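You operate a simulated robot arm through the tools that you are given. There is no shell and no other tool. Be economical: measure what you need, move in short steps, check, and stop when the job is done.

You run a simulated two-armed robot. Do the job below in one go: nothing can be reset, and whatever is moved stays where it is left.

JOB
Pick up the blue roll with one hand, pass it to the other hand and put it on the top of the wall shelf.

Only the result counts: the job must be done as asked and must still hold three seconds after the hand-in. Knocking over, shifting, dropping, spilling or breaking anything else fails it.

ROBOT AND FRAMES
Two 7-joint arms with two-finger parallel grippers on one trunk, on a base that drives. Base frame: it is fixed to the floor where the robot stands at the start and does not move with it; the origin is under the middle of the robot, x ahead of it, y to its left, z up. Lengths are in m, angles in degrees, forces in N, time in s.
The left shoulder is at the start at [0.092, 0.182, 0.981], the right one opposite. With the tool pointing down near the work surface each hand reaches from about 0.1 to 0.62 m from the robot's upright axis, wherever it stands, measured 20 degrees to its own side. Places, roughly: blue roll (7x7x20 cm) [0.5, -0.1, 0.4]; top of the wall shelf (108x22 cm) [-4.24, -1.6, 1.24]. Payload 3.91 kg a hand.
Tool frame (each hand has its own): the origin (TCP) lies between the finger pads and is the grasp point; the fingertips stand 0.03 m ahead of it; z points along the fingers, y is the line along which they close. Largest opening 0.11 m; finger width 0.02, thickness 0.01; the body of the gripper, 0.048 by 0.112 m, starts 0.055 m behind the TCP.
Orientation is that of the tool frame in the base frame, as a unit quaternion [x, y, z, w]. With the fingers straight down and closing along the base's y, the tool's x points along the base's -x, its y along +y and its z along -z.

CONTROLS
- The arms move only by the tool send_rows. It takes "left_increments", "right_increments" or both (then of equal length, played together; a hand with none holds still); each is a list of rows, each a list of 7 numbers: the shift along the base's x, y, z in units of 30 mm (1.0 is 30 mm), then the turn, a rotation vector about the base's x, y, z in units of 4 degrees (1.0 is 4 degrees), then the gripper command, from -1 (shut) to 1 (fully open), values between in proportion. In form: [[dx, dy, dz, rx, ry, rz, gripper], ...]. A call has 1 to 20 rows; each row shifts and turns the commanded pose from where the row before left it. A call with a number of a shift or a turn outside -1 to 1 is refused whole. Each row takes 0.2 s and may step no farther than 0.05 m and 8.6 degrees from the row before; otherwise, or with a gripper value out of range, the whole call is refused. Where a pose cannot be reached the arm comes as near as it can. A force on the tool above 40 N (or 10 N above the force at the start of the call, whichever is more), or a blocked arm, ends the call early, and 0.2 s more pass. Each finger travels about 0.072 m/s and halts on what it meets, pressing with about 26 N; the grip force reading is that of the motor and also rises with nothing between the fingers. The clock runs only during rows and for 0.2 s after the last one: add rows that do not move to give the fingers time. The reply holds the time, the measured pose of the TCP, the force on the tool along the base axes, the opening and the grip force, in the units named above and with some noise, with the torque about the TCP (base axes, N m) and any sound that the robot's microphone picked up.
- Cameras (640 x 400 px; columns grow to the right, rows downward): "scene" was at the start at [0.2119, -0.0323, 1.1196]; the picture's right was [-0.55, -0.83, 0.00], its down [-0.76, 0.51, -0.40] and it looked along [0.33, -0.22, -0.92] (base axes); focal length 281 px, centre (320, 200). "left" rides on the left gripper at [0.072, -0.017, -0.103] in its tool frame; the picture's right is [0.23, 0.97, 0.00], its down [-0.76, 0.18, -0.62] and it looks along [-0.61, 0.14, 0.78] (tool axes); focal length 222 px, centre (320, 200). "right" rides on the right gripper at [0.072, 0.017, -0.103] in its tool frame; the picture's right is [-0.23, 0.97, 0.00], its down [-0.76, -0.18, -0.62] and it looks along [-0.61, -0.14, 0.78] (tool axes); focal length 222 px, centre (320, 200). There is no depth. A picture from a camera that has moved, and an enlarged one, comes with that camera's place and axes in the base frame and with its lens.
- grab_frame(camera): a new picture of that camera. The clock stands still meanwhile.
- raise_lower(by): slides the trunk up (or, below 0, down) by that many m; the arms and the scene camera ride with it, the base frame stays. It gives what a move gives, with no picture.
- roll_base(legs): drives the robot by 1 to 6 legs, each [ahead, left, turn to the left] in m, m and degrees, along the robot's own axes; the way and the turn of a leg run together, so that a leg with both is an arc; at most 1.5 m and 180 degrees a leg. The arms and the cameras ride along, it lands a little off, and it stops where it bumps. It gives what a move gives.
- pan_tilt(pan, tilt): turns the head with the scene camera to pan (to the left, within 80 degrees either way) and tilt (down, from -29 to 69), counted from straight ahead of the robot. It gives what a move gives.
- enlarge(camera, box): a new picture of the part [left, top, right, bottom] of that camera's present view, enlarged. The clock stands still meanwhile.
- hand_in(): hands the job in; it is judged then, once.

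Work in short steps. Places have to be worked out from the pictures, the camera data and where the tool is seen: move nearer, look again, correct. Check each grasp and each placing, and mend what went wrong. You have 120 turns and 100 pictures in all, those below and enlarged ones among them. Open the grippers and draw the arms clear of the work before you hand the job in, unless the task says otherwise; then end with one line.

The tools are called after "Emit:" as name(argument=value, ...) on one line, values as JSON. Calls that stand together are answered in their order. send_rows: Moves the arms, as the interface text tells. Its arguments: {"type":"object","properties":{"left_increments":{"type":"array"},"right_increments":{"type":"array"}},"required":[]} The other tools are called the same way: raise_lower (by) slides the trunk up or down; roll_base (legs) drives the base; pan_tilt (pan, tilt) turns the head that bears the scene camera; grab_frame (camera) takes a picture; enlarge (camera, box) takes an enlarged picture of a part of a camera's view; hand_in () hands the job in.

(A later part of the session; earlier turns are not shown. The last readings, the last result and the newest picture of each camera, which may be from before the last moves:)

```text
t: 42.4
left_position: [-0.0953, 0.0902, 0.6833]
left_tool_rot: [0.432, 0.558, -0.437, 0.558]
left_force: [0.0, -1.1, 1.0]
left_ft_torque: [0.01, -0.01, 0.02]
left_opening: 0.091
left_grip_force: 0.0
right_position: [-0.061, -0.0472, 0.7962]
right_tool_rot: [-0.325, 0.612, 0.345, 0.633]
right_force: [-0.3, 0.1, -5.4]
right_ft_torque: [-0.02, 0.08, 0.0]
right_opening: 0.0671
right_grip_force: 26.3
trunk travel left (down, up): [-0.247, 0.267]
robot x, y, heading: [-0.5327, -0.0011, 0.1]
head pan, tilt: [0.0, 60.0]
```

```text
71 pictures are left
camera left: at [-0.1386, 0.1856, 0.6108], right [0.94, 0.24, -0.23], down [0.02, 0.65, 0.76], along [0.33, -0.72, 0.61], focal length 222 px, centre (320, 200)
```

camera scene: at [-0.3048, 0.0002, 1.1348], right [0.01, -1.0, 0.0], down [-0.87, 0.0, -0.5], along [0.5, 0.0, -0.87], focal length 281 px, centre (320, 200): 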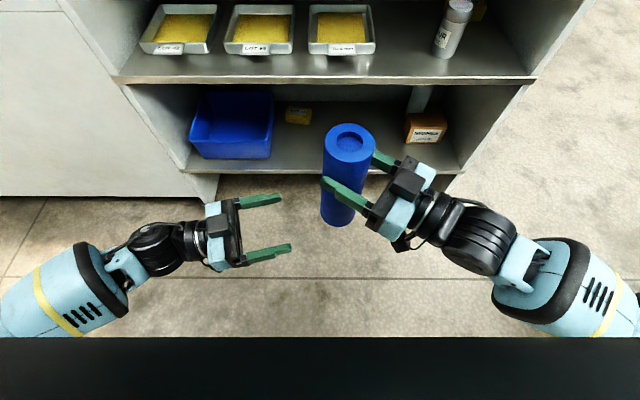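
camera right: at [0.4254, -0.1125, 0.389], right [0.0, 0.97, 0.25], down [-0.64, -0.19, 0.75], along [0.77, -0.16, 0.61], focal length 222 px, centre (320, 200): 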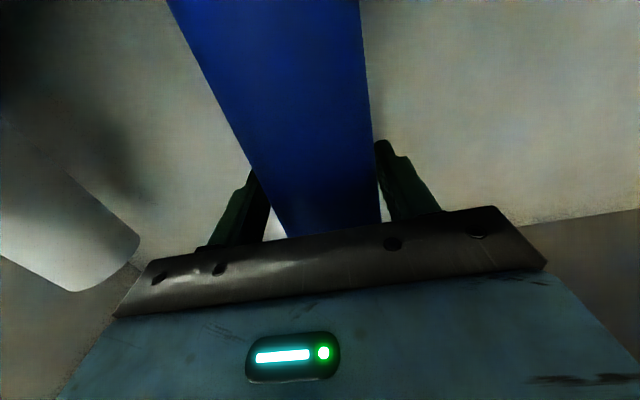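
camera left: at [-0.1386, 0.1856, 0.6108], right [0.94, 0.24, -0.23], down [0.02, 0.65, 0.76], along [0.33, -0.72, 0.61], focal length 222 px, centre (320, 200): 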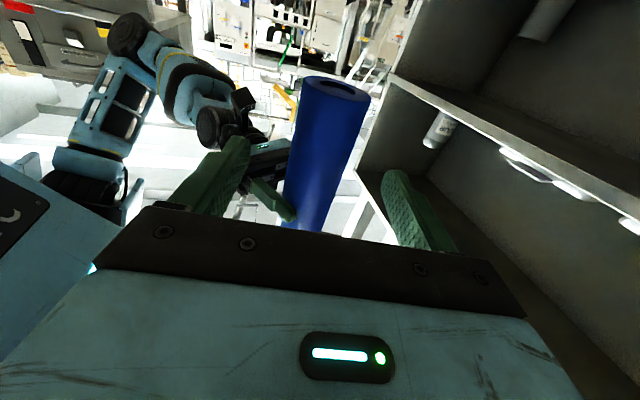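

Roll is centred between the left fingers (its lower end at about z≈0.655). I advance most of the way, raising the left hand slightly, then check.

Emit:
send_rows(left_increments=[[0.18, -0.64, 0.08, 0, 0, 0, 0.65], [0.18, -0.64, 0.08, 0, 0, 0, 0.65], [0.18, -0.64, 0.08, 0, 0, 0, 0.65], [0.18, -0.64, 0.08, 0, 0, 0, 0.65], [0.18, -0.64, 0.08, 0, 0, 0, 0.65]])

Emit:
grab_frame(camera="left")

Emit:
grab_frame(camera="scene")

```text
t: 43.6
left_position: [-0.0692, -0.0051, 0.695]
left_tool_rot: [0.432, 0.559, -0.437, 0.557]
left_force: [0.6, -0.3, -0.6]
left_ft_torque: [0.0, 0.0, -0.01]
left_opening: 0.0907
left_grip_force: 0.1
right_position: [-0.0614, -0.0468, 0.7971]
right_tool_rot: [-0.325, 0.612, 0.345, 0.633]
right_force: [-0.5, -0.5, -6.0]
right_ft_torque: [-0.05, 0.02, 0.04]
right_opening: 0.0672
right_grip_force: 25.8
trunk travel left (down, up): [-0.247, 0.267]
robot x, y, heading: [-0.5313, 0.0005, 0.2]
head pan, tilt: [0.0, 60.0]
```

```text
70 pictures are left
camera left: at [-0.1129, 0.0913, 0.6221], right [0.94, 0.24, -0.23], down [0.02, 0.65, 0.76], along [0.33, -0.72, 0.61], focal length 222 px, centre (320, 200)
```

left: 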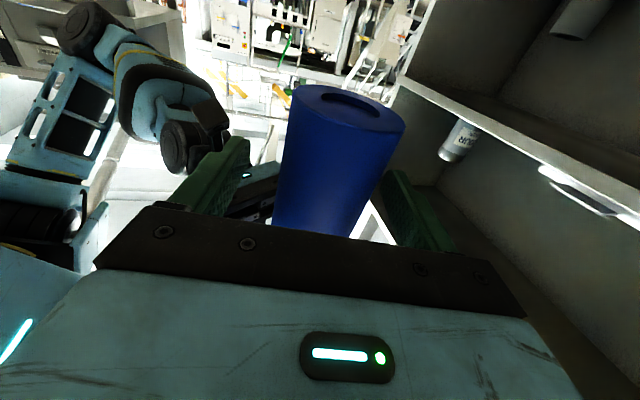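

```text
69 pictures are left
camera scene: at [-0.3048, 0.0002, 1.1348], right [0.01, -1.0, 0.0], down [-0.87, 0.0, -0.5], along [0.5, 0.0, -0.87], focal length 281 px, centre (320, 200)
```

scene: 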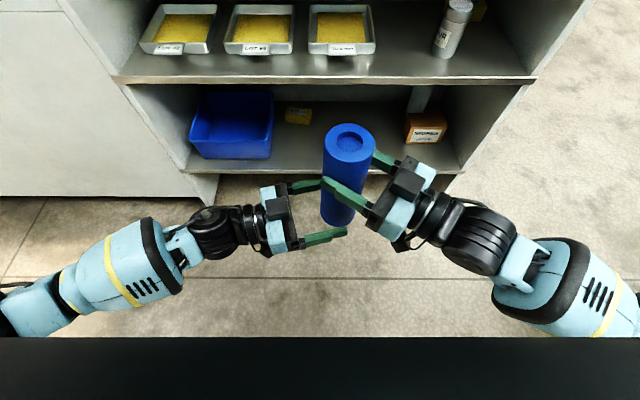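

The roll lies well between the left fingers, about 4 cm further. I go the last 4 cm and close the left gripper while the right keeps holding.

Emit:
send_rows(left_increments=[[0.25, -0.65, 0, 0, 0, 0, 0.65], [0.25, -0.65, 0, 0, 0, 0, 0.65], [0, 0, 0, 0, 0, 0, 0.65], [0, 0, 0, 0, 0, 0, -1], [0, 0, 0, 0, 0, 0, -1], [0, 0, 0, 0, 0, 0, -1], [0, 0, 0, 0, 0, 0, -1], [0, 0, 0, 0, 0, 0, -1]])

Emit:
grab_frame(camera="left")

```text
t: 45.4
left_position: [-0.053, -0.0424, 0.6956]
left_tool_rot: [0.432, 0.559, -0.436, 0.557]
left_force: [12.1, 0.7, -0.3]
left_ft_torque: [0.09, 0.49, 0.12]
left_opening: 0.067
left_grip_force: 26.3
right_position: [-0.0615, -0.0474, 0.7971]
right_tool_rot: [-0.325, 0.612, 0.345, 0.633]
right_force: [-12.2, -1.0, -1.4]
right_ft_torque: [-0.22, 0.8, -0.06]
right_opening: 0.0671
right_grip_force: 26.3
trunk travel left (down, up): [-0.247, 0.267]
robot x, y, heading: [-0.5342, -0.0051, 0.2]
head pan, tilt: [0.0, 60.0]
```

```text
68 pictures are left
camera left: at [-0.0969, 0.0522, 0.6213], right [0.94, 0.24, -0.23], down [0.02, 0.65, 0.76], along [0.33, -0.72, 0.61], focal length 222 px, centre (320, 200)
```

left: 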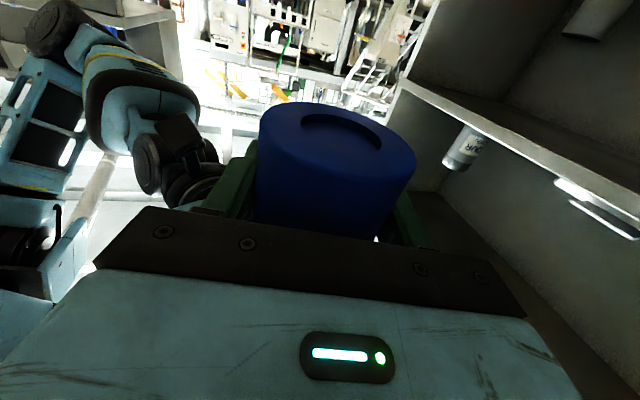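

Both hands now hold the roll; a 12 N cross force shows a few mm misalignment. I relax it by shifting left −x 4 mm, then open the right hand.

Emit:
send_rows(left_increments=[[-0.07, 0, 0, 0, 0, 0, -1], [-0.07, 0, 0, 0, 0, 0, -1], [0, 0, 0, 0, 0, 0, -1], [0, 0, 0, 0, 0, 0, -1], [0, 0, 0, 0, 0, 0, -1], [0, 0, 0, 0, 0, 0, -1], [0, 0, 0, 0, 0, 0, -1]], right_increments=[[0, 0, 0, 0, 0, 0, -1], [0, 0, 0, 0, 0, 0, -1], [0, 0, 0, 0, 0, 0, -1], [0, 0, 0, 0, 0, 0, 1], [0, 0, 0, 0, 0, 0, 1], [0, 0, 0, 0, 0, 0, 1], [0, 0, 0, 0, 0, 0, 1]])

```text
t: 47.0
left_position: [-0.0575, -0.0422, 0.6945]
left_tool_rot: [0.432, 0.558, -0.437, 0.557]
left_force: [0.2, -0.5, 0.2]
left_ft_torque: [-0.03, 0.0, 0.02]
left_opening: 0.0672
left_grip_force: 26.3
right_position: [-0.0618, -0.0464, 0.7968]
right_tool_rot: [-0.325, 0.613, 0.343, 0.634]
right_force: [-0.3, -0.6, 0.1]
right_ft_torque: [-0.01, -0.01, 0.0]
right_opening: 0.1098
right_grip_force: 0.0
trunk travel left (down, up): [-0.247, 0.267]
robot x, y, heading: [-0.5334, 0.0017, 0.2]
head pan, tilt: [0.0, 60.0]
```

The left grip still reads 0.067 but shows no weight; I check with pictures.

Emit:
grab_frame(camera="scene")

Emit:
grab_frame(camera="left")

```text
67 pictures are left
camera scene: at [-0.3049, 0.0004, 1.1348], right [0.01, -1.0, 0.0], down [-0.87, 0.0, -0.5], along [0.5, 0.0, -0.87], focal length 281 px, centre (320, 200)
```

scene: 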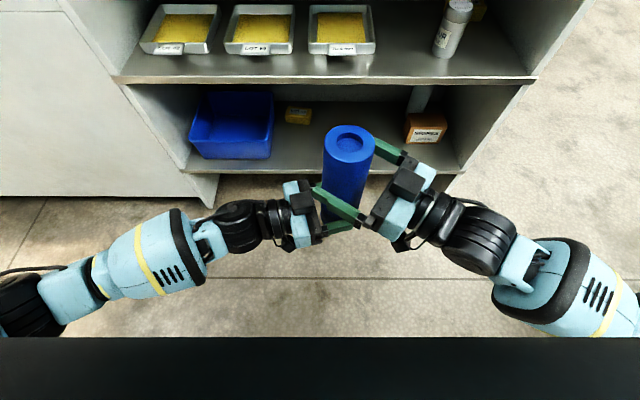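

```text
66 pictures are left
camera left: at [-0.1018, 0.052, 0.6215], right [0.94, 0.24, -0.23], down [0.02, 0.65, 0.76], along [0.33, -0.72, 0.61], focal length 222 px, centre (320, 200)
```

left: 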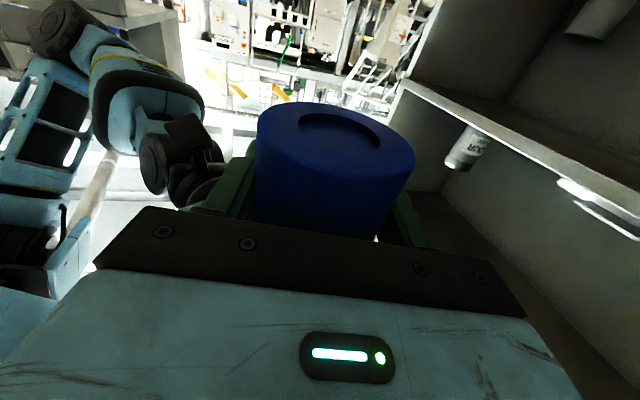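

The roll is held by the left hand. I withdraw the right hand along its own axis.

Emit:
send_rows(right_increments=[[-0.33, -0.5, 0, 0, 0, 0, 1], [-0.33, -0.5, 0, 0, 0, 0, 1], [-0.33, -0.5, 0, 0, 0, 0, 1], [-0.33, -0.5, 0, 0, 0, 0, 1], [-0.33, -0.5, 0, 0, 0, 0, 1], [-0.33, -0.5, 0, 0, 0, 0, 1], [-0.33, -0.5, 0, 0, 0, 0, 1], [-0.2, -0.5, 0, 0, 0, 0, 1]])

Emit:
grab_frame(camera="scene")

```text
t: 48.8
left_position: [-0.0586, -0.043, 0.6943]
left_tool_rot: [0.432, 0.558, -0.436, 0.558]
left_force: [-0.8, -0.8, 0.0]
left_ft_torque: [-0.01, -0.03, 0.0]
left_opening: 0.0671
left_grip_force: 25.8
right_position: [-0.1369, -0.1668, 0.799]
right_tool_rot: [-0.326, 0.612, 0.344, 0.633]
right_force: [-0.1, -1.0, -0.5]
right_ft_torque: [0.0, -0.02, 0.03]
right_opening: 0.1098
right_grip_force: 0.1
trunk travel left (down, up): [-0.247, 0.267]
robot x, y, heading: [-0.5315, -0.0026, 0.1]
head pan, tilt: [0.0, 60.0]
```

```text
65 pictures are left
camera scene: at [-0.305, 0.0004, 1.1349], right [0.01, -1.0, 0.0], down [-0.87, 0.0, -0.5], along [0.5, 0.0, -0.87], focal length 281 px, centre (320, 200)
```

scene: 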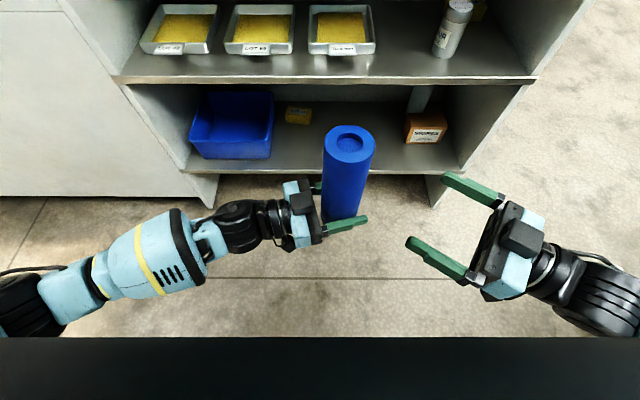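

The hand-over is done. I turn the left hand more forward and out to the left for driving, with the roll still clear of everything.

Emit:
send_rows(left_increments=[[0, 0.45, 0.3, 0, 0, 1, -1], [0, 0.45, 0.3, 0, 0, 1, -1], [0, 0.45, 0.3, 0, 0, 1, -1], [0, 0.45, 0.3, 0, 0, 1, -1], [0, 0.45, 0.3, 0, 0, 1, -1], [0, 0.45, 0.3, 0, 0, 1, -1], [0, 0.45, 0, 0, 0, 1, -1], [0, 0.45, 0, 0, 0, 1, -1], [0, 0.45, 0, 0, 0, 1, -1], [0, 0.45, 0, 0, 0, 1, -1], [0, 0.45, 0, 0, 0, 1, -1], [0, 0.45, 0, 0, 0, 1, -1], [0, 0.45, 0, 0, 0, 1, -1]])

Emit:
pan_tilt(pan=80, tilt=25)

Emit:
grab_frame(camera="scene")

Emit:
pan_tilt(pan=-80, tilt=25)

Emit:
grab_frame(camera="scene")

```text
t: 51.6
left_position: [-0.0574, 0.1335, 0.748]
left_tool_rot: [0.145, 0.691, -0.148, 0.692]
left_force: [0.0, 0.2, -6.0]
left_ft_torque: [-0.04, -0.07, -0.02]
left_opening: 0.0672
left_grip_force: 25.7
right_position: [-0.1359, -0.1677, 0.799]
right_tool_rot: [-0.325, 0.612, 0.344, 0.634]
right_force: [-0.1, 0.0, 0.4]
right_ft_torque: [-0.02, 0.02, -0.02]
right_opening: 0.1101
right_grip_force: 0.1
trunk travel left (down, up): [-0.247, 0.267]
robot x, y, heading: [-0.5343, -0.0032, 0.2]
head pan, tilt: [0.0, 60.0]
```

```text
t: 53.1
left_position: [-0.0575, 0.1336, 0.7481]
left_tool_rot: [0.143, 0.691, -0.148, 0.693]
left_force: [-0.6, 1.1, -5.9]
left_ft_torque: [-0.03, -0.04, -0.02]
left_opening: 0.0668
left_grip_force: 25.8
right_position: [-0.1365, -0.1682, 0.7995]
right_tool_rot: [-0.325, 0.612, 0.344, 0.634]
right_force: [0.4, 0.0, -0.8]
right_ft_torque: [0.03, 0.02, -0.01]
right_opening: 0.11
right_grip_force: 0.1
trunk travel left (down, up): [-0.247, 0.267]
robot x, y, heading: [-0.5329, -0.0027, 0.3]
head pan, tilt: [80.0, 25.0]
```

```text
64 pictures are left
camera scene: at [-0.356, 0.0909, 1.1849], right [0.99, -0.17, 0.0], down [-0.07, -0.42, -0.91], along [0.15, 0.89, -0.42], focal length 281 px, centre (320, 200)
```

scene: 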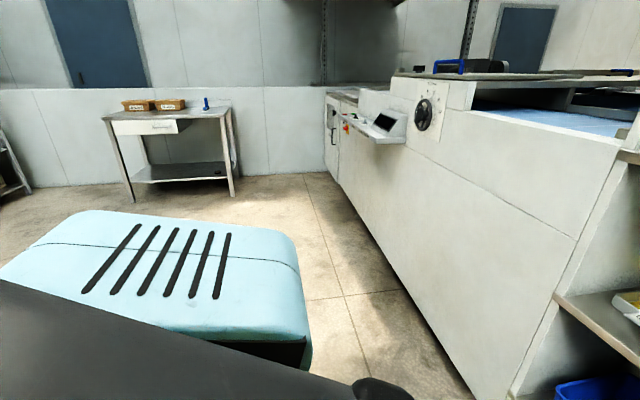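

```text
t: 55.6
left_position: [-0.058, 0.1331, 0.7493]
left_tool_rot: [0.144, 0.691, -0.148, 0.692]
left_force: [-1.0, -0.2, -6.0]
left_ft_torque: [-0.02, -0.05, 0.01]
left_opening: 0.0672
left_grip_force: 25.9
right_position: [-0.1367, -0.1683, 0.7981]
right_tool_rot: [-0.325, 0.612, 0.344, 0.634]
right_force: [0.3, -0.6, 0.3]
right_ft_torque: [0.0, -0.01, 0.02]
right_opening: 0.1102
right_grip_force: 0.1
trunk travel left (down, up): [-0.247, 0.267]
robot x, y, heading: [-0.5336, 0.0001, 0.5]
head pan, tilt: [-80.0, 25.0]
```

```text
63 pictures are left
camera scene: at [-0.355, -0.0905, 1.1849], right [-0.98, -0.18, 0.0], down [-0.08, 0.42, -0.91], along [0.16, -0.89, -0.42], focal length 281 px, centre (320, 200)
```

scene: 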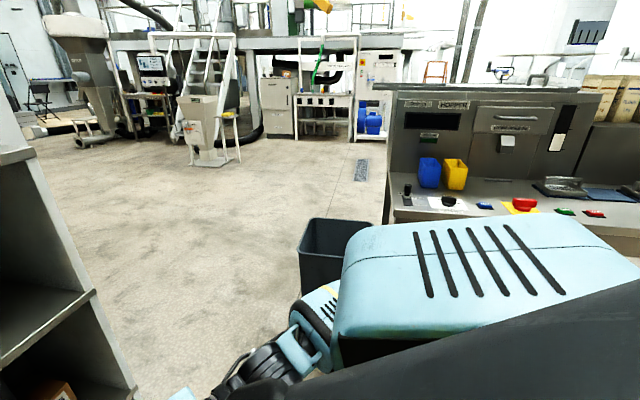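

The head turns freely now. Left is open floor, to the right a counter front at y≈−0.95 with a bin. I turn left 90° in place and look toward −x.

Emit:
roll_base(legs=[[0, 0, 90]])

Emit:
pan_tilt(pan=70, tilt=20)

Emit:
grab_frame(camera="scene")

Emit:
pan_tilt(pan=15, tilt=20)

Emit:
grab_frame(camera="scene")

```text
t: 59.8
left_position: [-0.6632, 0.4727, 0.7489]
left_tool_rot: [-0.387, 0.59, 0.384, 0.596]
left_force: [0.4, -0.1, -5.7]
left_ft_torque: [0.02, 0.0, 0.03]
left_opening: 0.067
left_grip_force: 25.9
right_position: [-0.3634, 0.3932, 0.7992]
right_tool_rot: [-0.662, 0.205, 0.691, 0.207]
right_force: [-0.8, -0.8, 0.1]
right_ft_torque: [-0.01, 0.0, 0.0]
right_opening: 0.1098
right_grip_force: 0.0
trunk travel left (down, up): [-0.247, 0.267]
robot x, y, heading: [-0.5359, -0.0018, 90.3]
head pan, tilt: [-80.0, 25.0]
```

```text
t: 62.1
left_position: [-0.6637, 0.4744, 0.7474]
left_tool_rot: [-0.387, 0.591, 0.384, 0.595]
left_force: [0.2, -0.1, -5.7]
left_ft_torque: [0.03, -0.06, 0.0]
left_opening: 0.0668
left_grip_force: 26.2
right_position: [-0.3633, 0.3945, 0.7984]
right_tool_rot: [-0.662, 0.205, 0.691, 0.207]
right_force: [0.6, 0.2, -0.6]
right_ft_torque: [0.0, 0.01, 0.0]
right_opening: 0.1103
right_grip_force: 0.1
trunk travel left (down, up): [-0.247, 0.267]
robot x, y, heading: [-0.5296, -0.0031, 90.0]
head pan, tilt: [70.0, 20.0]
```

```text
62 pictures are left
camera scene: at [-0.6196, 0.1912, 1.193], right [0.34, 0.94, 0.0], down [0.32, -0.12, -0.94], along [-0.88, 0.32, -0.34], focal length 281 px, centre (320, 200)
```

scene: 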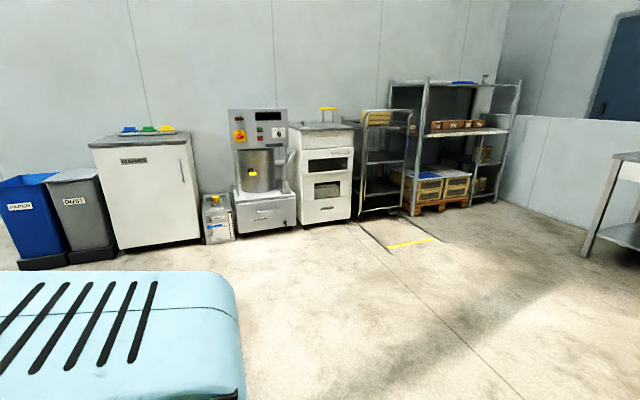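

```text
t: 63.4
left_position: [-0.6643, 0.4744, 0.7481]
left_tool_rot: [-0.387, 0.591, 0.384, 0.595]
left_force: [0.8, -0.2, -5.9]
left_ft_torque: [0.06, 0.02, 0.0]
left_opening: 0.0673
left_grip_force: 26.2
right_position: [-0.364, 0.3943, 0.799]
right_tool_rot: [-0.662, 0.205, 0.69, 0.207]
right_force: [-0.5, 0.3, -0.4]
right_ft_torque: [-0.03, 0.04, -0.01]
right_opening: 0.1099
right_grip_force: 0.0
trunk travel left (down, up): [-0.247, 0.267]
robot x, y, heading: [-0.5346, -0.0012, 90.1]
head pan, tilt: [15.0, 20.0]
```

```text
61 pictures are left
camera scene: at [-0.5563, 0.2493, 1.193], right [0.97, 0.26, 0.0], down [0.09, -0.33, -0.94], along [-0.24, 0.91, -0.34], focal length 281 px, centre (320, 200)
```

scene: 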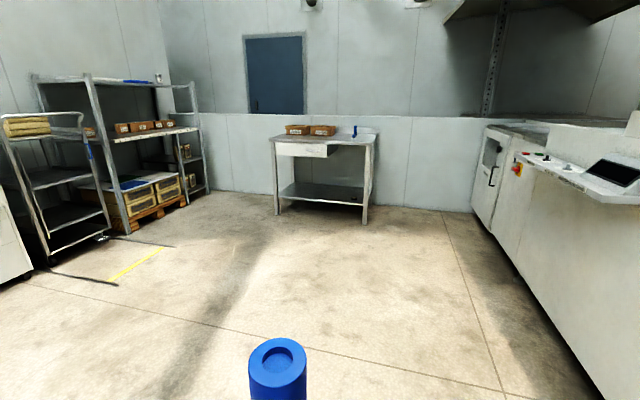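

Open floor toward the −x wall. I turn another 90° to face −x and look for the wall shelf.

Emit:
roll_base(legs=[[0, 0, 90]])

Emit:
pan_tilt(pan=15, tilt=15)

Emit:
grab_frame(camera="scene")

```text
t: 67.6
left_position: [-1.0062, -0.136, 0.7486]
left_tool_rot: [-0.692, 0.143, 0.692, 0.148]
left_force: [-0.3, 0.3, -5.5]
left_ft_torque: [-0.01, 0.05, 0.01]
left_opening: 0.0669
left_grip_force: 26.0
right_position: [-0.9291, 0.1656, 0.7991]
right_tool_rot: [-0.611, -0.325, 0.633, -0.345]
right_force: [0.3, -0.3, -0.1]
right_ft_torque: [-0.02, -0.01, 0.03]
right_opening: 0.1101
right_grip_force: 0.0
trunk travel left (down, up): [-0.247, 0.267]
robot x, y, heading: [-0.5333, -0.0026, -179.5]
head pan, tilt: [15.0, 20.0]
```

```text
t: 68.3
left_position: [-1.0066, -0.135, 0.7476]
left_tool_rot: [-0.692, 0.144, 0.692, 0.148]
left_force: [0.3, 0.2, -5.5]
left_ft_torque: [0.01, 0.03, 0.0]
left_opening: 0.067
left_grip_force: 25.9
right_position: [-0.929, 0.1652, 0.7985]
right_tool_rot: [-0.612, -0.325, 0.633, -0.345]
right_force: [0.2, -0.3, 0.1]
right_ft_torque: [0.02, -0.02, -0.01]
right_opening: 0.1098
right_grip_force: 0.2
trunk travel left (down, up): [-0.247, 0.267]
robot x, y, heading: [-0.5277, -0.0022, -179.8]
head pan, tilt: [15.0, 15.0]
```

```text
60 pictures are left
camera scene: at [-0.7822, -0.0268, 1.2011], right [-0.27, 0.96, 0.0], down [0.25, 0.07, -0.97], along [-0.93, -0.26, -0.26], focal length 281 px, centre (320, 200)
```

scene: 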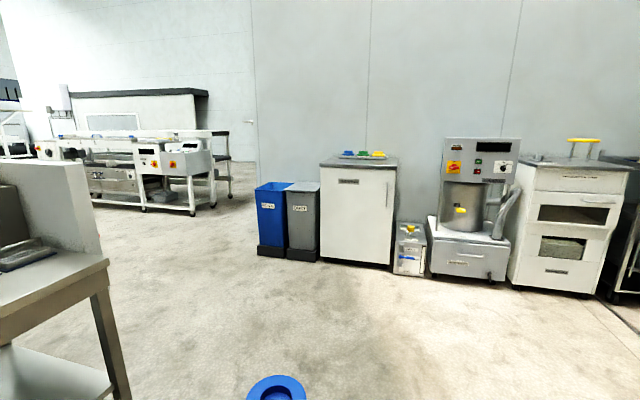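

No shelf is visible on this wall (x≈−3.4); the shelf's given place lies past the wall's corner near (−3.4, −1.5), so it must be on the side wall facing −y. Counter on the left ends at x≈−1.45. I drive ahead 1.45 m on free floor, then look left.

Emit:
roll_base(legs=[[1.45, 0, 0]])

Emit:
pan_tilt(pan=55, tilt=18)

Emit:
grab_frame(camera="scene")

```text
t: 75.5
left_position: [-2.4535, -0.1624, 0.7481]
left_tool_rot: [-0.693, 0.138, 0.693, 0.144]
left_force: [-0.1, 0.3, -5.7]
left_ft_torque: [0.01, 0.04, 0.03]
left_opening: 0.0669
left_grip_force: 26.1
right_position: [-2.379, 0.141, 0.7992]
right_tool_rot: [-0.61, -0.329, 0.631, -0.348]
right_force: [-0.1, 0.1, 0.5]
right_ft_torque: [-0.02, 0.02, 0.02]
right_opening: 0.1102
right_grip_force: 0.1
trunk travel left (down, up): [-0.247, 0.267]
robot x, y, heading: [-1.9801, -0.0193, -178.6]
head pan, tilt: [15.0, 15.0]
```

```text
t: 76.5
left_position: [-2.4537, -0.1606, 0.7464]
left_tool_rot: [-0.693, 0.138, 0.693, 0.143]
left_force: [-0.2, 0.2, -5.6]
left_ft_torque: [0.03, 0.03, 0.01]
left_opening: 0.0669
left_grip_force: 26.4
right_position: [-2.3786, 0.1402, 0.7985]
right_tool_rot: [-0.609, -0.33, 0.631, -0.349]
right_force: [0.3, 0.0, 0.4]
right_ft_torque: [0.01, 0.0, 0.01]
right_opening: 0.1099
right_grip_force: 0.0
trunk travel left (down, up): [-0.247, 0.267]
robot x, y, heading: [-1.9808, -0.0216, -179.1]
head pan, tilt: [55.0, 18.0]
```

```text
59 pictures are left
camera scene: at [-2.1926, -0.1009, 1.1963], right [-0.83, 0.56, 0.0], down [0.17, 0.26, -0.95], along [-0.53, -0.79, -0.31], focal length 281 px, centre (320, 200)
```

scene: 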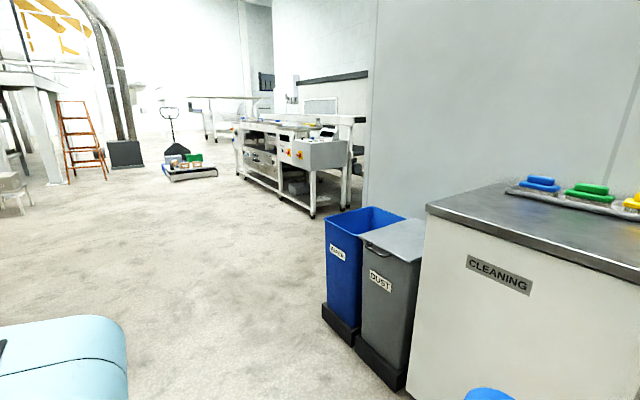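

The map: wall corner ≈(−3.4,−1.4), bins front at x≈−3.0, a long table from (−3.85,−2.7) on. I turn left 75° and drive 1.5 m through the free middle, then look to the right at the side wall.

Emit:
roll_base(legs=[[0, 0, 75], [1.5, 0, 0]])

Emit:
pan_tilt(pan=-50, tilt=10)

Emit:
grab_frame(camera="scene")

```text
t: 87.3
left_position: [-2.327, -1.9853, 0.7482]
left_tool_rot: [-0.633, -0.313, 0.637, -0.308]
left_force: [0.3, 0.2, -5.2]
left_ft_torque: [-0.04, 0.01, -0.02]
left_opening: 0.0668
left_grip_force: 25.7
right_position: [-2.5983, -1.8354, 0.7989]
right_tool_rot: [0.283, 0.633, -0.288, 0.661]
right_force: [0.0, 0.4, 0.3]
right_ft_torque: [0.0, 0.0, 0.06]
right_opening: 0.1102
right_grip_force: 0.1
trunk travel left (down, up): [-0.247, 0.267]
robot x, y, heading: [-2.3433, -1.4889, -103.7]
head pan, tilt: [55.0, 18.0]
```

```text
t: 89.1
left_position: [-2.3266, -1.9844, 0.7478]
left_tool_rot: [-0.633, -0.313, 0.637, -0.308]
left_force: [0.1, -0.2, -5.7]
left_ft_torque: [-0.01, 0.02, 0.0]
left_opening: 0.067
left_grip_force: 25.9
right_position: [-2.5988, -1.836, 0.7985]
right_tool_rot: [0.282, 0.633, -0.287, 0.661]
right_force: [0.2, -0.8, 0.1]
right_ft_torque: [-0.02, 0.02, -0.02]
right_opening: 0.1099
right_grip_force: 0.0
trunk travel left (down, up): [-0.247, 0.267]
robot x, y, heading: [-2.3447, -1.4905, -103.8]
head pan, tilt: [-50.0, 10.0]
```

```text
58 pictures are left
camera scene: at [-2.462, -1.6883, 1.2093], right [-0.44, 0.9, 0.0], down [0.16, 0.08, -0.98], along [-0.88, -0.44, -0.17], focal length 281 px, centre (320, 200)
```

scene: 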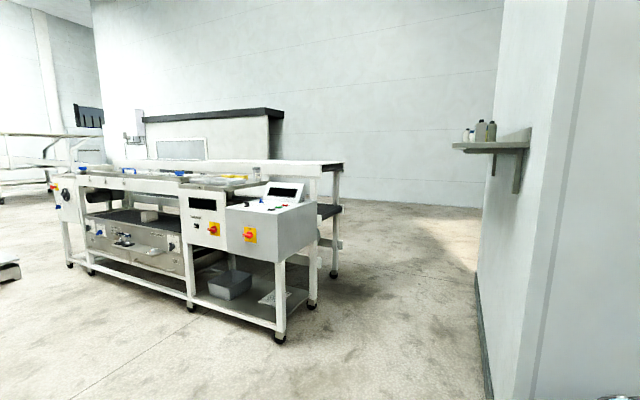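

The shelf is seen on the side wall facing −y, matching the given place, with bottles at its far end; the table's end is at y≈−2.65. I go 0.7 m on, then turn right to face +y (the shelf wall), and raise the trunk.

Emit:
roll_base(legs=[[0.7, 0, 0], [0, 0, -166]])

Emit:
raise_lower(by=0.24)

Emit:
pan_tilt(pan=60, tilt=15)

Emit:
grab_frame(camera="scene")

```text
t: 99.6
left_position: [-2.6471, -1.6803, 0.7469]
left_tool_rot: [-0.394, 0.586, 0.391, 0.59]
left_force: [0.8, 0.4, -5.2]
left_ft_torque: [0.01, -0.01, 0.02]
left_opening: 0.0671
left_grip_force: 26.0
right_position: [-2.3455, -1.7521, 0.7977]
right_tool_rot: [-0.665, 0.196, 0.693, 0.197]
right_force: [-0.2, 0.3, 0.2]
right_ft_torque: [-0.02, 0.0, -0.01]
right_opening: 0.1099
right_grip_force: 0.1
trunk travel left (down, up): [-0.247, 0.267]
robot x, y, heading: [-2.5047, -2.1514, 91.6]
head pan, tilt: [-50.0, 10.0]
```

```text
t: 102.1
left_position: [-2.6483, -1.6789, 0.9869]
left_tool_rot: [-0.395, 0.587, 0.39, 0.589]
left_force: [0.7, 0.1, -5.7]
left_ft_torque: [0.04, 0.0, -0.03]
left_opening: 0.0668
left_grip_force: 26.1
right_position: [-2.3464, -1.7508, 1.0368]
right_tool_rot: [-0.665, 0.197, 0.693, 0.197]
right_force: [-0.5, 0.1, -0.9]
right_ft_torque: [0.02, -0.01, -0.03]
right_opening: 0.1095
right_grip_force: 0.0
trunk travel left (down, up): [-0.487, 0.027]
robot x, y, heading: [-2.5052, -2.1518, 91.5]
head pan, tilt: [-50.0, 10.0]
```

```text
t: 104.0
left_position: [-2.6482, -1.6791, 0.987]
left_tool_rot: [-0.394, 0.587, 0.391, 0.59]
left_force: [-0.7, -0.2, -5.7]
left_ft_torque: [0.03, 0.03, -0.01]
left_opening: 0.0671
left_grip_force: 25.7
right_position: [-2.3461, -1.7517, 1.0391]
right_tool_rot: [-0.664, 0.197, 0.693, 0.198]
right_force: [0.2, -0.2, 0.1]
right_ft_torque: [0.03, 0.01, 0.03]
right_opening: 0.1101
right_grip_force: 0.0
trunk travel left (down, up): [-0.487, 0.027]
robot x, y, heading: [-2.5045, -2.1519, 91.6]
head pan, tilt: [60.0, 15.0]
```

```text
57 pictures are left
camera scene: at [-2.5867, -2.0591, 1.4653], right [0.48, 0.88, 0.0], down [0.23, -0.12, -0.97], along [-0.85, 0.46, -0.26], focal length 281 px, centre (320, 200)
```

scene: 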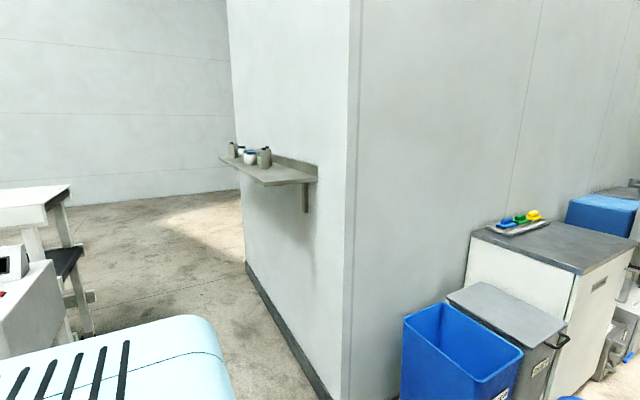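

The shelf's near end is at x≈−3.6…−3.7, front edge y≈−1.73, bottles start at x≈−4.15. I plan to stand the roll at about (−3.87, −1.62). In open space I raise the left hand to carry the roll above the shelf and draw the right hand back and down.

Emit:
send_rows(left_increments=[[0, 0, 0.8, 0, 0, 0, -1], [0, 0, 0.8, 0, 0, 0, -1], [0, 0, 0.8, 0, 0, 0, -1], [0, 0, 0.8, 0, 0, 0, -1], [0, 0, 0.8, 0, 0, 0, -1], [0, 0, 0.8, 0, 0, 0, -1], [0, 0, 0.8, 0, 0, 0, -1], [0, 0, 0.8, 0, 0, 0, -1], [0, 0, 0.8, 0, 0, 0, -1], [0, 0, 0.8, 0, 0, 0, -1], [0, 0, 0.8, 0, 0, 0, -1], [0, 0, 0.8, 0, 0, 0, -1], [0, 0, 0.8, 0, 0, 0, -1], [0, 0, 0.8, 0, 0, 0, -1], [0, 0, 0.8, 0, 0, 0, -1]])

Emit:
send_rows(right_increments=[[0.3, -0.3, -0.5, 0, 0, 0, 0], [0.3, -0.3, -0.5, 0, 0, 0, 0], [0.3, -0.3, -0.5, 0, 0, 0, 0], [0.3, -0.3, -0.5, 0, 0, 0, 0], [0.3, -0.3, -0.5, 0, 0, 0, 0], [0.3, -0.3, -0.5, 0, 0, 0, 0], [0.3, -0.3, -0.5, 0, 0, 0, 0], [0.3, -0.3, -0.5, 0, 0, 0, 0]])

Emit:
pan_tilt(pan=20, tilt=40)

Emit:
grab_frame(camera="scene")

```text
t: 107.2
left_position: [-2.6475, -1.6787, 1.3464]
left_tool_rot: [-0.394, 0.587, 0.391, 0.59]
left_force: [-0.4, 0.5, -6.0]
left_ft_torque: [0.04, -0.02, 0.05]
left_opening: 0.067
left_grip_force: 26.6
right_position: [-2.345, -1.751, 1.0386]
right_tool_rot: [-0.665, 0.195, 0.694, 0.197]
right_force: [-0.8, -0.5, -0.5]
right_ft_torque: [0.04, -0.03, -0.01]
right_opening: 0.1103
right_grip_force: 0.1
trunk travel left (down, up): [-0.487, 0.027]
robot x, y, heading: [-2.5041, -2.1473, 91.4]
head pan, tilt: [60.0, 15.0]
```

```text
t: 109.0
left_position: [-2.647, -1.6784, 1.3476]
left_tool_rot: [-0.394, 0.587, 0.39, 0.591]
left_force: [0.6, 0.8, -5.6]
left_ft_torque: [-0.02, -0.02, 0.03]
left_opening: 0.0669
left_grip_force: 26.1
right_position: [-2.2728, -1.8249, 0.9186]
right_tool_rot: [-0.664, 0.197, 0.693, 0.198]
right_force: [0.6, 0.0, 0.1]
right_ft_torque: [-0.01, -0.03, 0.03]
right_opening: 0.0552
right_grip_force: 0.1
trunk travel left (down, up): [-0.487, 0.027]
robot x, y, heading: [-2.5039, -2.149, 91.7]
head pan, tilt: [60.0, 15.0]
```

```text
t: 110.0
left_position: [-2.6474, -1.6785, 1.3478]
left_tool_rot: [-0.394, 0.587, 0.39, 0.59]
left_force: [-0.4, -0.9, -5.3]
left_ft_torque: [0.04, 0.0, 0.01]
left_opening: 0.0668
left_grip_force: 26.3
right_position: [-2.2745, -1.8252, 0.9201]
right_tool_rot: [-0.664, 0.197, 0.693, 0.198]
right_force: [0.2, -0.6, -0.3]
right_ft_torque: [-0.02, 0.03, 0.0]
right_opening: 0.0555
right_grip_force: 0.0
trunk travel left (down, up): [-0.487, 0.027]
robot x, y, heading: [-2.5048, -2.1497, 91.2]
head pan, tilt: [20.0, 40.0]
```

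```text
56 pictures are left
camera scene: at [-2.5359, -2.0247, 1.4258], right [0.93, 0.37, 0.0], down [0.24, -0.6, -0.77], along [-0.28, 0.71, -0.64], focal length 281 px, centre (320, 200)
```

scene: 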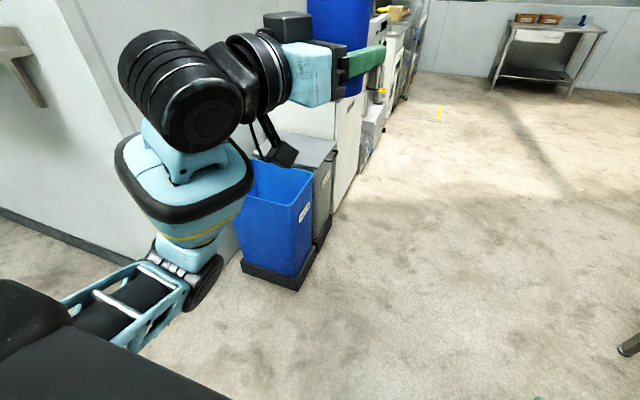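

The left hand's camera hangs 7 cm below the gripper, so at the shelf the roll must first be set near the shelf's front edge. I square the left hand to +y (yaw +22.6°), correct the heading and strafe left 0.95 m, staying a bit back.

Emit:
send_rows(left_increments=[[0, 0, 0, 0, 0, 0.95, -1], [0, 0, 0, 0, 0, 0.95, -1], [0, 0, 0, 0, 0, 0.95, -1], [0, 0, 0, 0, 0, 0.95, -1], [0, 0, 0, 0, 0, 0.95, -1], [0, 0, 0, 0, 0, 0.95, -1]])

Emit:
roll_base(legs=[[-0.08, 0, -1.4], [0, 0.8, 0]])

Emit:
pan_tilt(pan=45, tilt=25)

Emit:
grab_frame(camera="scene")

Emit:
grab_frame(camera="left")

```text
t: 111.4
left_position: [-2.6479, -1.6798, 1.3475]
left_tool_rot: [0.502, -0.498, -0.5, -0.501]
left_force: [-0.1, -0.3, -5.5]
left_ft_torque: [0.07, -0.02, 0.03]
left_opening: 0.067
left_grip_force: 26.0
right_position: [-2.2734, -1.8254, 0.9199]
right_tool_rot: [-0.665, 0.196, 0.693, 0.197]
right_force: [0.2, 0.1, -0.3]
right_ft_torque: [0.0, 0.01, -0.03]
right_opening: 0.055
right_grip_force: 0.2
trunk travel left (down, up): [-0.487, 0.027]
robot x, y, heading: [-2.5064, -2.1539, 91.6]
head pan, tilt: [20.0, 40.0]
```

```text
t: 119.6
left_position: [-3.451, -1.7618, 1.3481]
left_tool_rot: [-0.498, 0.501, 0.496, 0.504]
left_force: [-0.5, -0.6, -4.9]
left_ft_torque: [0.04, 0.0, -0.03]
left_opening: 0.067
left_grip_force: 25.7
right_position: [-3.0797, -1.9114, 0.92]
right_tool_rot: [-0.664, 0.199, 0.692, 0.2]
right_force: [0.0, 0.3, -0.4]
right_ft_torque: [-0.01, 0.03, 0.01]
right_opening: 0.055
right_grip_force: 0.0
trunk travel left (down, up): [-0.487, 0.027]
robot x, y, heading: [-3.3139, -2.2358, 90.6]
head pan, tilt: [20.0, 40.0]
```

```text
t: 120.5
left_position: [-3.4517, -1.7636, 1.3474]
left_tool_rot: [-0.5, 0.5, 0.498, 0.503]
left_force: [-0.3, 0.4, -5.0]
left_ft_torque: [0.02, 0.0, -0.01]
left_opening: 0.0669
left_grip_force: 25.8
right_position: [-3.0783, -1.9132, 0.9184]
right_tool_rot: [-0.664, 0.199, 0.693, 0.2]
right_force: [-0.8, -0.3, -0.5]
right_ft_torque: [-0.03, -0.01, 0.01]
right_opening: 0.055
right_grip_force: 0.0
trunk travel left (down, up): [-0.487, 0.027]
robot x, y, heading: [-3.3179, -2.2379, 91.0]
head pan, tilt: [45.0, 25.0]
```

```text
55 pictures are left
camera scene: at [-3.3794, -2.1244, 1.449], right [0.7, 0.72, 0.0], down [0.3, -0.3, -0.91], along [-0.65, 0.63, -0.42], focal length 281 px, centre (320, 200)
```

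scene: 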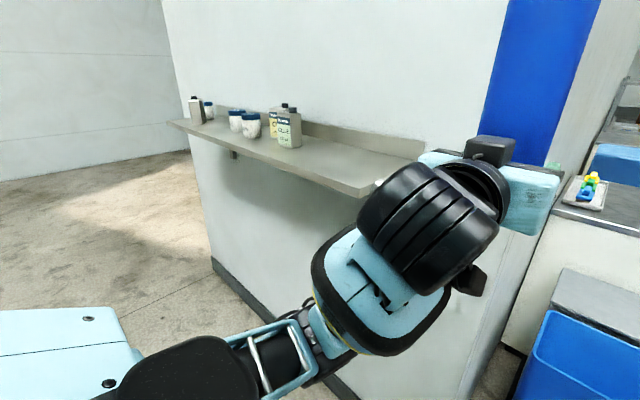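

```text
54 pictures are left
camera left: at [-3.4366, -1.8667, 1.2752], right [-0.97, 0.01, -0.23], down [-0.19, -0.62, 0.76], along [-0.14, 0.78, 0.61], focal length 222 px, centre (320, 200)
```

left: 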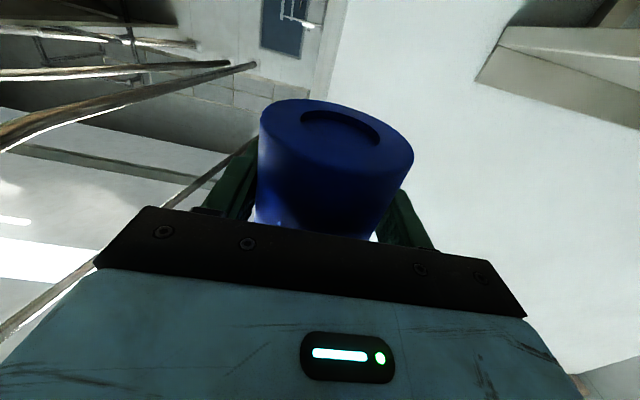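

The front edge is at y≈−1.73 (x from −3.69 to −4.77), shelf top ≈1.24, with a low back lip. I strafe 0.4 m left so that the roll comes in front of the free near part of the shelf (roll bottom at ≈1.305, above it).

Emit:
roll_base(legs=[[0, 0.4, -0.8]])

Emit:
pan_tilt(pan=10, tilt=30)

Emit:
grab_frame(camera="scene")

Emit:
grab_frame(camera="left")

```text
t: 124.5
left_position: [-3.8445, -1.7636, 1.3473]
left_tool_rot: [-0.495, 0.504, 0.493, 0.507]
left_force: [0.0, 0.0, -5.4]
left_ft_torque: [0.01, 0.0, 0.0]
left_opening: 0.067
left_grip_force: 25.9
right_position: [-3.474, -1.9194, 0.9197]
right_tool_rot: [-0.662, 0.205, 0.691, 0.206]
right_force: [-0.4, -0.8, -0.2]
right_ft_torque: [0.0, 0.03, -0.03]
right_opening: 0.0548
right_grip_force: 0.1
trunk travel left (down, up): [-0.487, 0.027]
robot x, y, heading: [-3.7134, -2.2374, 90.1]
head pan, tilt: [45.0, 25.0]
```

```text
t: 125.5
left_position: [-3.8436, -1.7643, 1.3481]
left_tool_rot: [-0.495, 0.504, 0.494, 0.506]
left_force: [-0.5, 0.2, -6.1]
left_ft_torque: [0.05, 0.0, 0.04]
left_opening: 0.0668
left_grip_force: 26.4
right_position: [-3.4756, -1.9203, 0.9195]
right_tool_rot: [-0.662, 0.204, 0.691, 0.206]
right_force: [0.0, -1.3, -1.1]
right_ft_torque: [0.01, 0.01, -0.01]
right_opening: 0.0551
right_grip_force: 0.1
trunk travel left (down, up): [-0.487, 0.027]
robot x, y, heading: [-3.7151, -2.2385, 90.0]
head pan, tilt: [10.0, 30.0]
```

```text
53 pictures are left
camera scene: at [-3.7281, -2.1028, 1.4411], right [0.98, 0.18, 0.0], down [0.09, -0.49, -0.87], along [-0.15, 0.85, -0.5], focal length 281 px, centre (320, 200)
```

scene: 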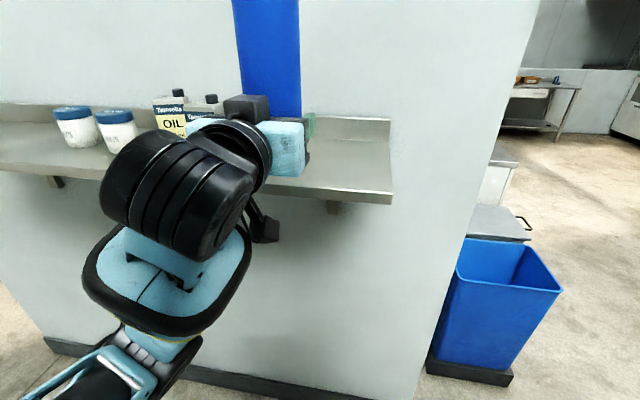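

```text
52 pictures are left
camera left: at [-3.831, -1.8683, 1.2752], right [-0.97, 0.02, -0.23], down [-0.2, -0.62, 0.76], along [-0.13, 0.78, 0.61], focal length 222 px, centre (320, 200)
```

left: 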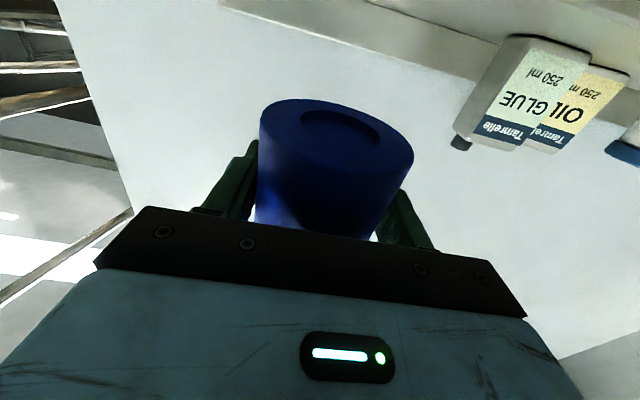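

Triangulating the shelf's near front corner gives x≈−3.688, y≈−1.737, z≈1.242; the roll's bottom is ≈3.7 cm under the left TCP. I move in to y≈−1.68 (roll fully on the shelf, the hand's camera just outside the edge) and lower to about 1 cm above.

Emit:
send_rows(left_increments=[[0, 0.7, 0, 0, 0, 0, -1], [0, 0.7, 0, 0, 0, 0, -1], [0, 0.7, 0, 0, 0, 0, -1], [0, 0.7, 0, 0, 0, 0, -1], [0, 0, -0.5, 0, 0, 0, -1], [0, 0, -0.5, 0, 0, 0, -1], [0, 0, -0.5, 0, 0, 0, -1], [0, 0, -0.3, 0, 0, 0, -1], [0, 0, 0, 0, 0, 0, -1]])

Emit:
grab_frame(camera="scene")

Emit:
grab_frame(camera="left")

```text
t: 127.5
left_position: [-3.8459, -1.68, 1.295]
left_tool_rot: [-0.495, 0.504, 0.493, 0.508]
left_force: [-0.4, -1.5, -5.5]
left_ft_torque: [0.0, -0.02, -0.01]
left_opening: 0.0672
left_grip_force: 26.3
right_position: [-3.473, -1.9186, 0.9189]
right_tool_rot: [-0.663, 0.204, 0.69, 0.206]
right_force: [0.7, 0.1, -0.5]
right_ft_torque: [-0.01, 0.03, 0.01]
right_opening: 0.0551
right_grip_force: 0.1
trunk travel left (down, up): [-0.487, 0.027]
robot x, y, heading: [-3.7143, -2.2372, 90.2]
head pan, tilt: [10.0, 30.0]
```

```text
51 pictures are left
camera scene: at [-3.7279, -2.1027, 1.4411], right [0.98, 0.17, 0.0], down [0.09, -0.49, -0.87], along [-0.15, 0.85, -0.5], focal length 281 px, centre (320, 200)
```

scene: 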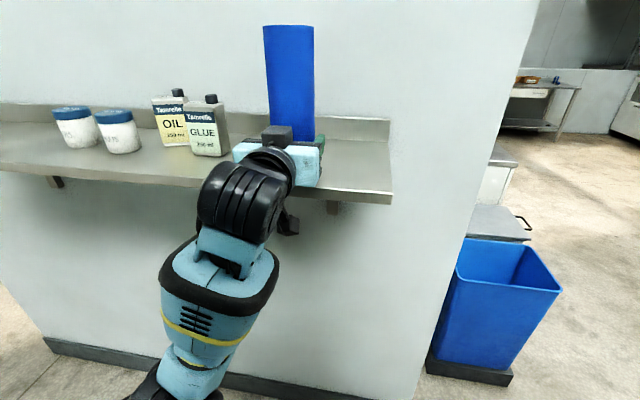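

```text
50 pictures are left
camera left: at [-3.8311, -1.7842, 1.222], right [-0.97, 0.02, -0.23], down [-0.2, -0.62, 0.76], along [-0.13, 0.78, 0.61], focal length 222 px, centre (320, 200)
```

left: 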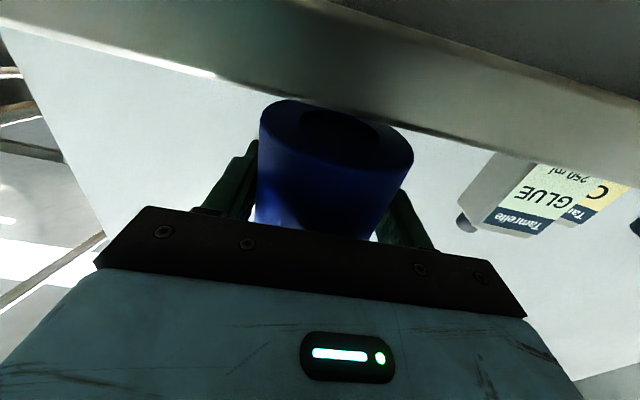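

The roll is above the shelf, behind its edge, bottom ≈1.258 vs shelf ≈1.237; the hand's camera is in front of the edge. I lower in 4 mm steps to contact.

Emit:
send_rows(left_increments=[[0, 0, -0.15, 0, 0, 0, -1], [0, 0, -0.15, 0, 0, 0, -1], [0, 0, -0.15, 0, 0, 0, -1], [0, 0, 0, 0, 0, 0, -1]])

```text
t: 128.5
left_position: [-3.8429, -1.6798, 1.2808]
left_tool_rot: [-0.495, 0.504, 0.493, 0.508]
left_force: [-0.8, 1.3, -1.5]
left_ft_torque: [0.1, -0.03, 0.0]
left_opening: 0.0668
left_grip_force: 25.6
right_position: [-3.4738, -1.9192, 0.919]
right_tool_rot: [-0.662, 0.206, 0.69, 0.208]
right_force: [0.0, 0.5, 0.3]
right_ft_torque: [-0.01, 0.02, -0.01]
right_opening: 0.0551
right_grip_force: 0.1
trunk travel left (down, up): [-0.487, 0.027]
robot x, y, heading: [-3.7132, -2.2383, 90.1]
head pan, tilt: [10.0, 30.0]
```

The force went from −5.5 to −1.5 N: touching begins. I lower another 2 mm and look.

Emit:
send_rows(left_increments=[[0, 0, -0.07, 0, 0, 0, -1], [0, 0, 0, 0, 0, 0, -1]])

Emit:
grab_frame(camera="left")

Emit:
enlarge(camera="scene", box=[160, 20, 420, 260])

```text
t: 129.1
left_position: [-3.8422, -1.6815, 1.2805]
left_tool_rot: [-0.494, 0.503, 0.494, 0.509]
left_force: [0.1, 4.6, 8.6]
left_ft_torque: [0.37, 0.05, -0.03]
left_opening: 0.0669
left_grip_force: 25.4
right_position: [-3.4741, -1.9189, 0.9183]
right_tool_rot: [-0.663, 0.204, 0.69, 0.206]
right_force: [0.4, 0.6, -0.3]
right_ft_torque: [-0.01, 0.0, 0.02]
right_opening: 0.0552
right_grip_force: 0.2
trunk travel left (down, up): [-0.487, 0.027]
robot x, y, heading: [-3.7136, -2.2411, 90.0]
head pan, tilt: [10.0, 30.0]
```

```text
49 pictures are left
camera left: at [-3.83, -1.7844, 1.2074], right [-0.97, 0.02, -0.23], down [-0.2, -0.62, 0.76], along [-0.13, 0.78, 0.61], focal length 222 px, centre (320, 200)
```

left: 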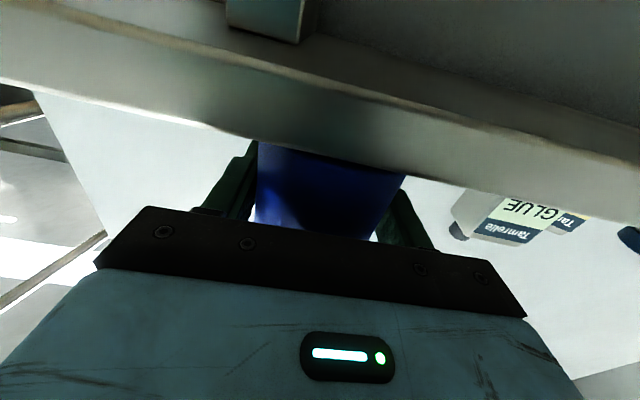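

```text
1.67 times, centred on (290, 140) of scene
camera zoom: at [-3.7275, -2.1031, 1.4413], right [0.98, 0.17, 0.0], down [0.09, -0.49, -0.87], along [-0.15, 0.85, -0.5], focal length 468 px, centre (370, 300)
```

zoom: 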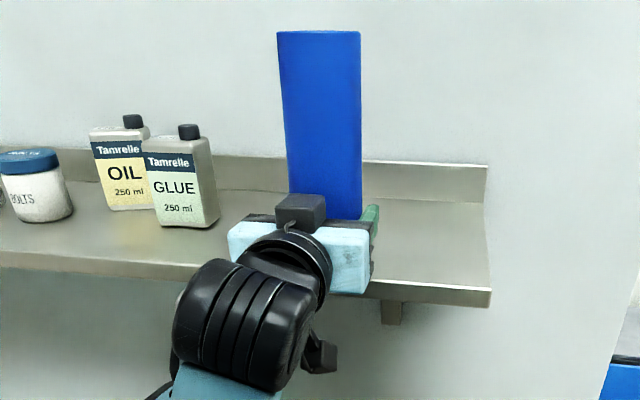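

Contact is made (+8.6 N), but this view implies the edge at y≈−1.71, so the roll's near rim is flush with the edge. I lift 1.2 cm, go 2.8 cm deeper (hand camera still clear), and lower again.

Emit:
send_rows(left_increments=[[0, 0, 0.4, 0, 0, 0, -1], [0, 0.31, 0, 0, 0, 0, -1], [0, 0.31, 0, 0, 0, 0, -1], [0, 0.31, 0, 0, 0, 0, -1], [0, 0, 0, 0, 0, 0, -1], [0, 0, -0.15, 0, 0, 0, -1], [0, 0, -0.15, 0, 0, 0, -1], [0, 0, 0, 0, 0, 0, -1]])

Emit:
grab_frame(camera="left")

```text
t: 130.9
left_position: [-3.8458, -1.6516, 1.2801]
left_tool_rot: [-0.496, 0.504, 0.494, 0.506]
left_force: [0.3, -1.0, -6.3]
left_ft_torque: [0.03, -0.07, -0.01]
left_opening: 0.0669
left_grip_force: 26.4
right_position: [-3.4749, -1.9179, 0.919]
right_tool_rot: [-0.663, 0.204, 0.69, 0.206]
right_force: [0.6, -0.1, 0.6]
right_ft_torque: [-0.01, 0.01, -0.01]
right_opening: 0.0553
right_grip_force: 0.1
trunk travel left (down, up): [-0.487, 0.027]
robot x, y, heading: [-3.7094, -2.2415, 89.9]
head pan, tilt: [10.0, 30.0]
```

```text
47 pictures are left
camera left: at [-3.8319, -1.7562, 1.2084], right [-0.97, 0.02, -0.23], down [-0.2, -0.62, 0.76], along [-0.13, 0.78, 0.61], focal length 222 px, centre (320, 200)
```

left: 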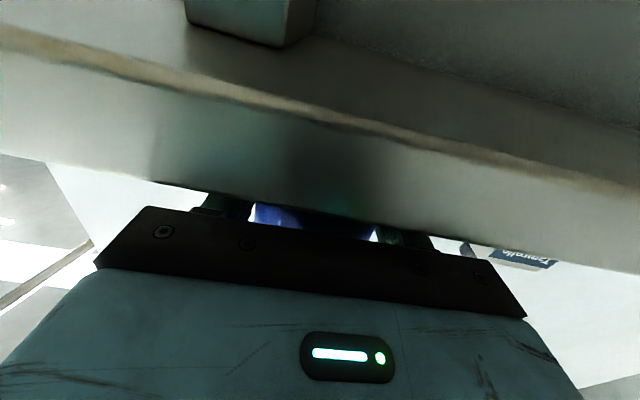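

The edge is at y≈−1.717 and the roll centre at −1.652, so about 3 cm inside now. I lower in small steps until contact.

Emit:
send_rows(left_increments=[[0, 0, -0.06, 0, 0, 0, -1], [0, 0, 0, 0, 0, 0, -1]])

Emit:
send_rows(left_increments=[[0, 0, -0.05, 0, 0, 0, -1], [0, 0, 0, 0, 0, 0, -1]])

```text
t: 131.5
left_position: [-3.8452, -1.6541, 1.2811]
left_tool_rot: [-0.495, 0.503, 0.494, 0.508]
left_force: [-1.0, 1.1, 1.0]
left_ft_torque: [0.16, 0.07, 0.01]
left_opening: 0.067
left_grip_force: 26.2
right_position: [-3.474, -1.9187, 0.9206]
right_tool_rot: [-0.662, 0.205, 0.691, 0.207]
right_force: [-0.2, -1.0, 0.6]
right_ft_torque: [0.0, -0.02, 0.01]
right_opening: 0.055
right_grip_force: 0.0
trunk travel left (down, up): [-0.487, 0.027]
robot x, y, heading: [-3.7112, -2.2396, 89.8]
head pan, tilt: [10.0, 30.0]
```

```text
t: 132.1
left_position: [-3.8441, -1.6529, 1.2793]
left_tool_rot: [-0.494, 0.503, 0.494, 0.509]
left_force: [-2.6, 6.1, 10.9]
left_ft_torque: [0.46, 0.18, 0.0]
left_opening: 0.0669
left_grip_force: 26.3
right_position: [-3.4742, -1.9193, 0.9197]
right_tool_rot: [-0.662, 0.204, 0.691, 0.206]
right_force: [0.1, 0.0, 0.1]
right_ft_torque: [0.0, 0.01, -0.02]
right_opening: 0.0549
right_grip_force: 0.0
trunk travel left (down, up): [-0.487, 0.027]
robot x, y, heading: [-3.7146, -2.2406, 90.0]
head pan, tilt: [10.0, 30.0]
```

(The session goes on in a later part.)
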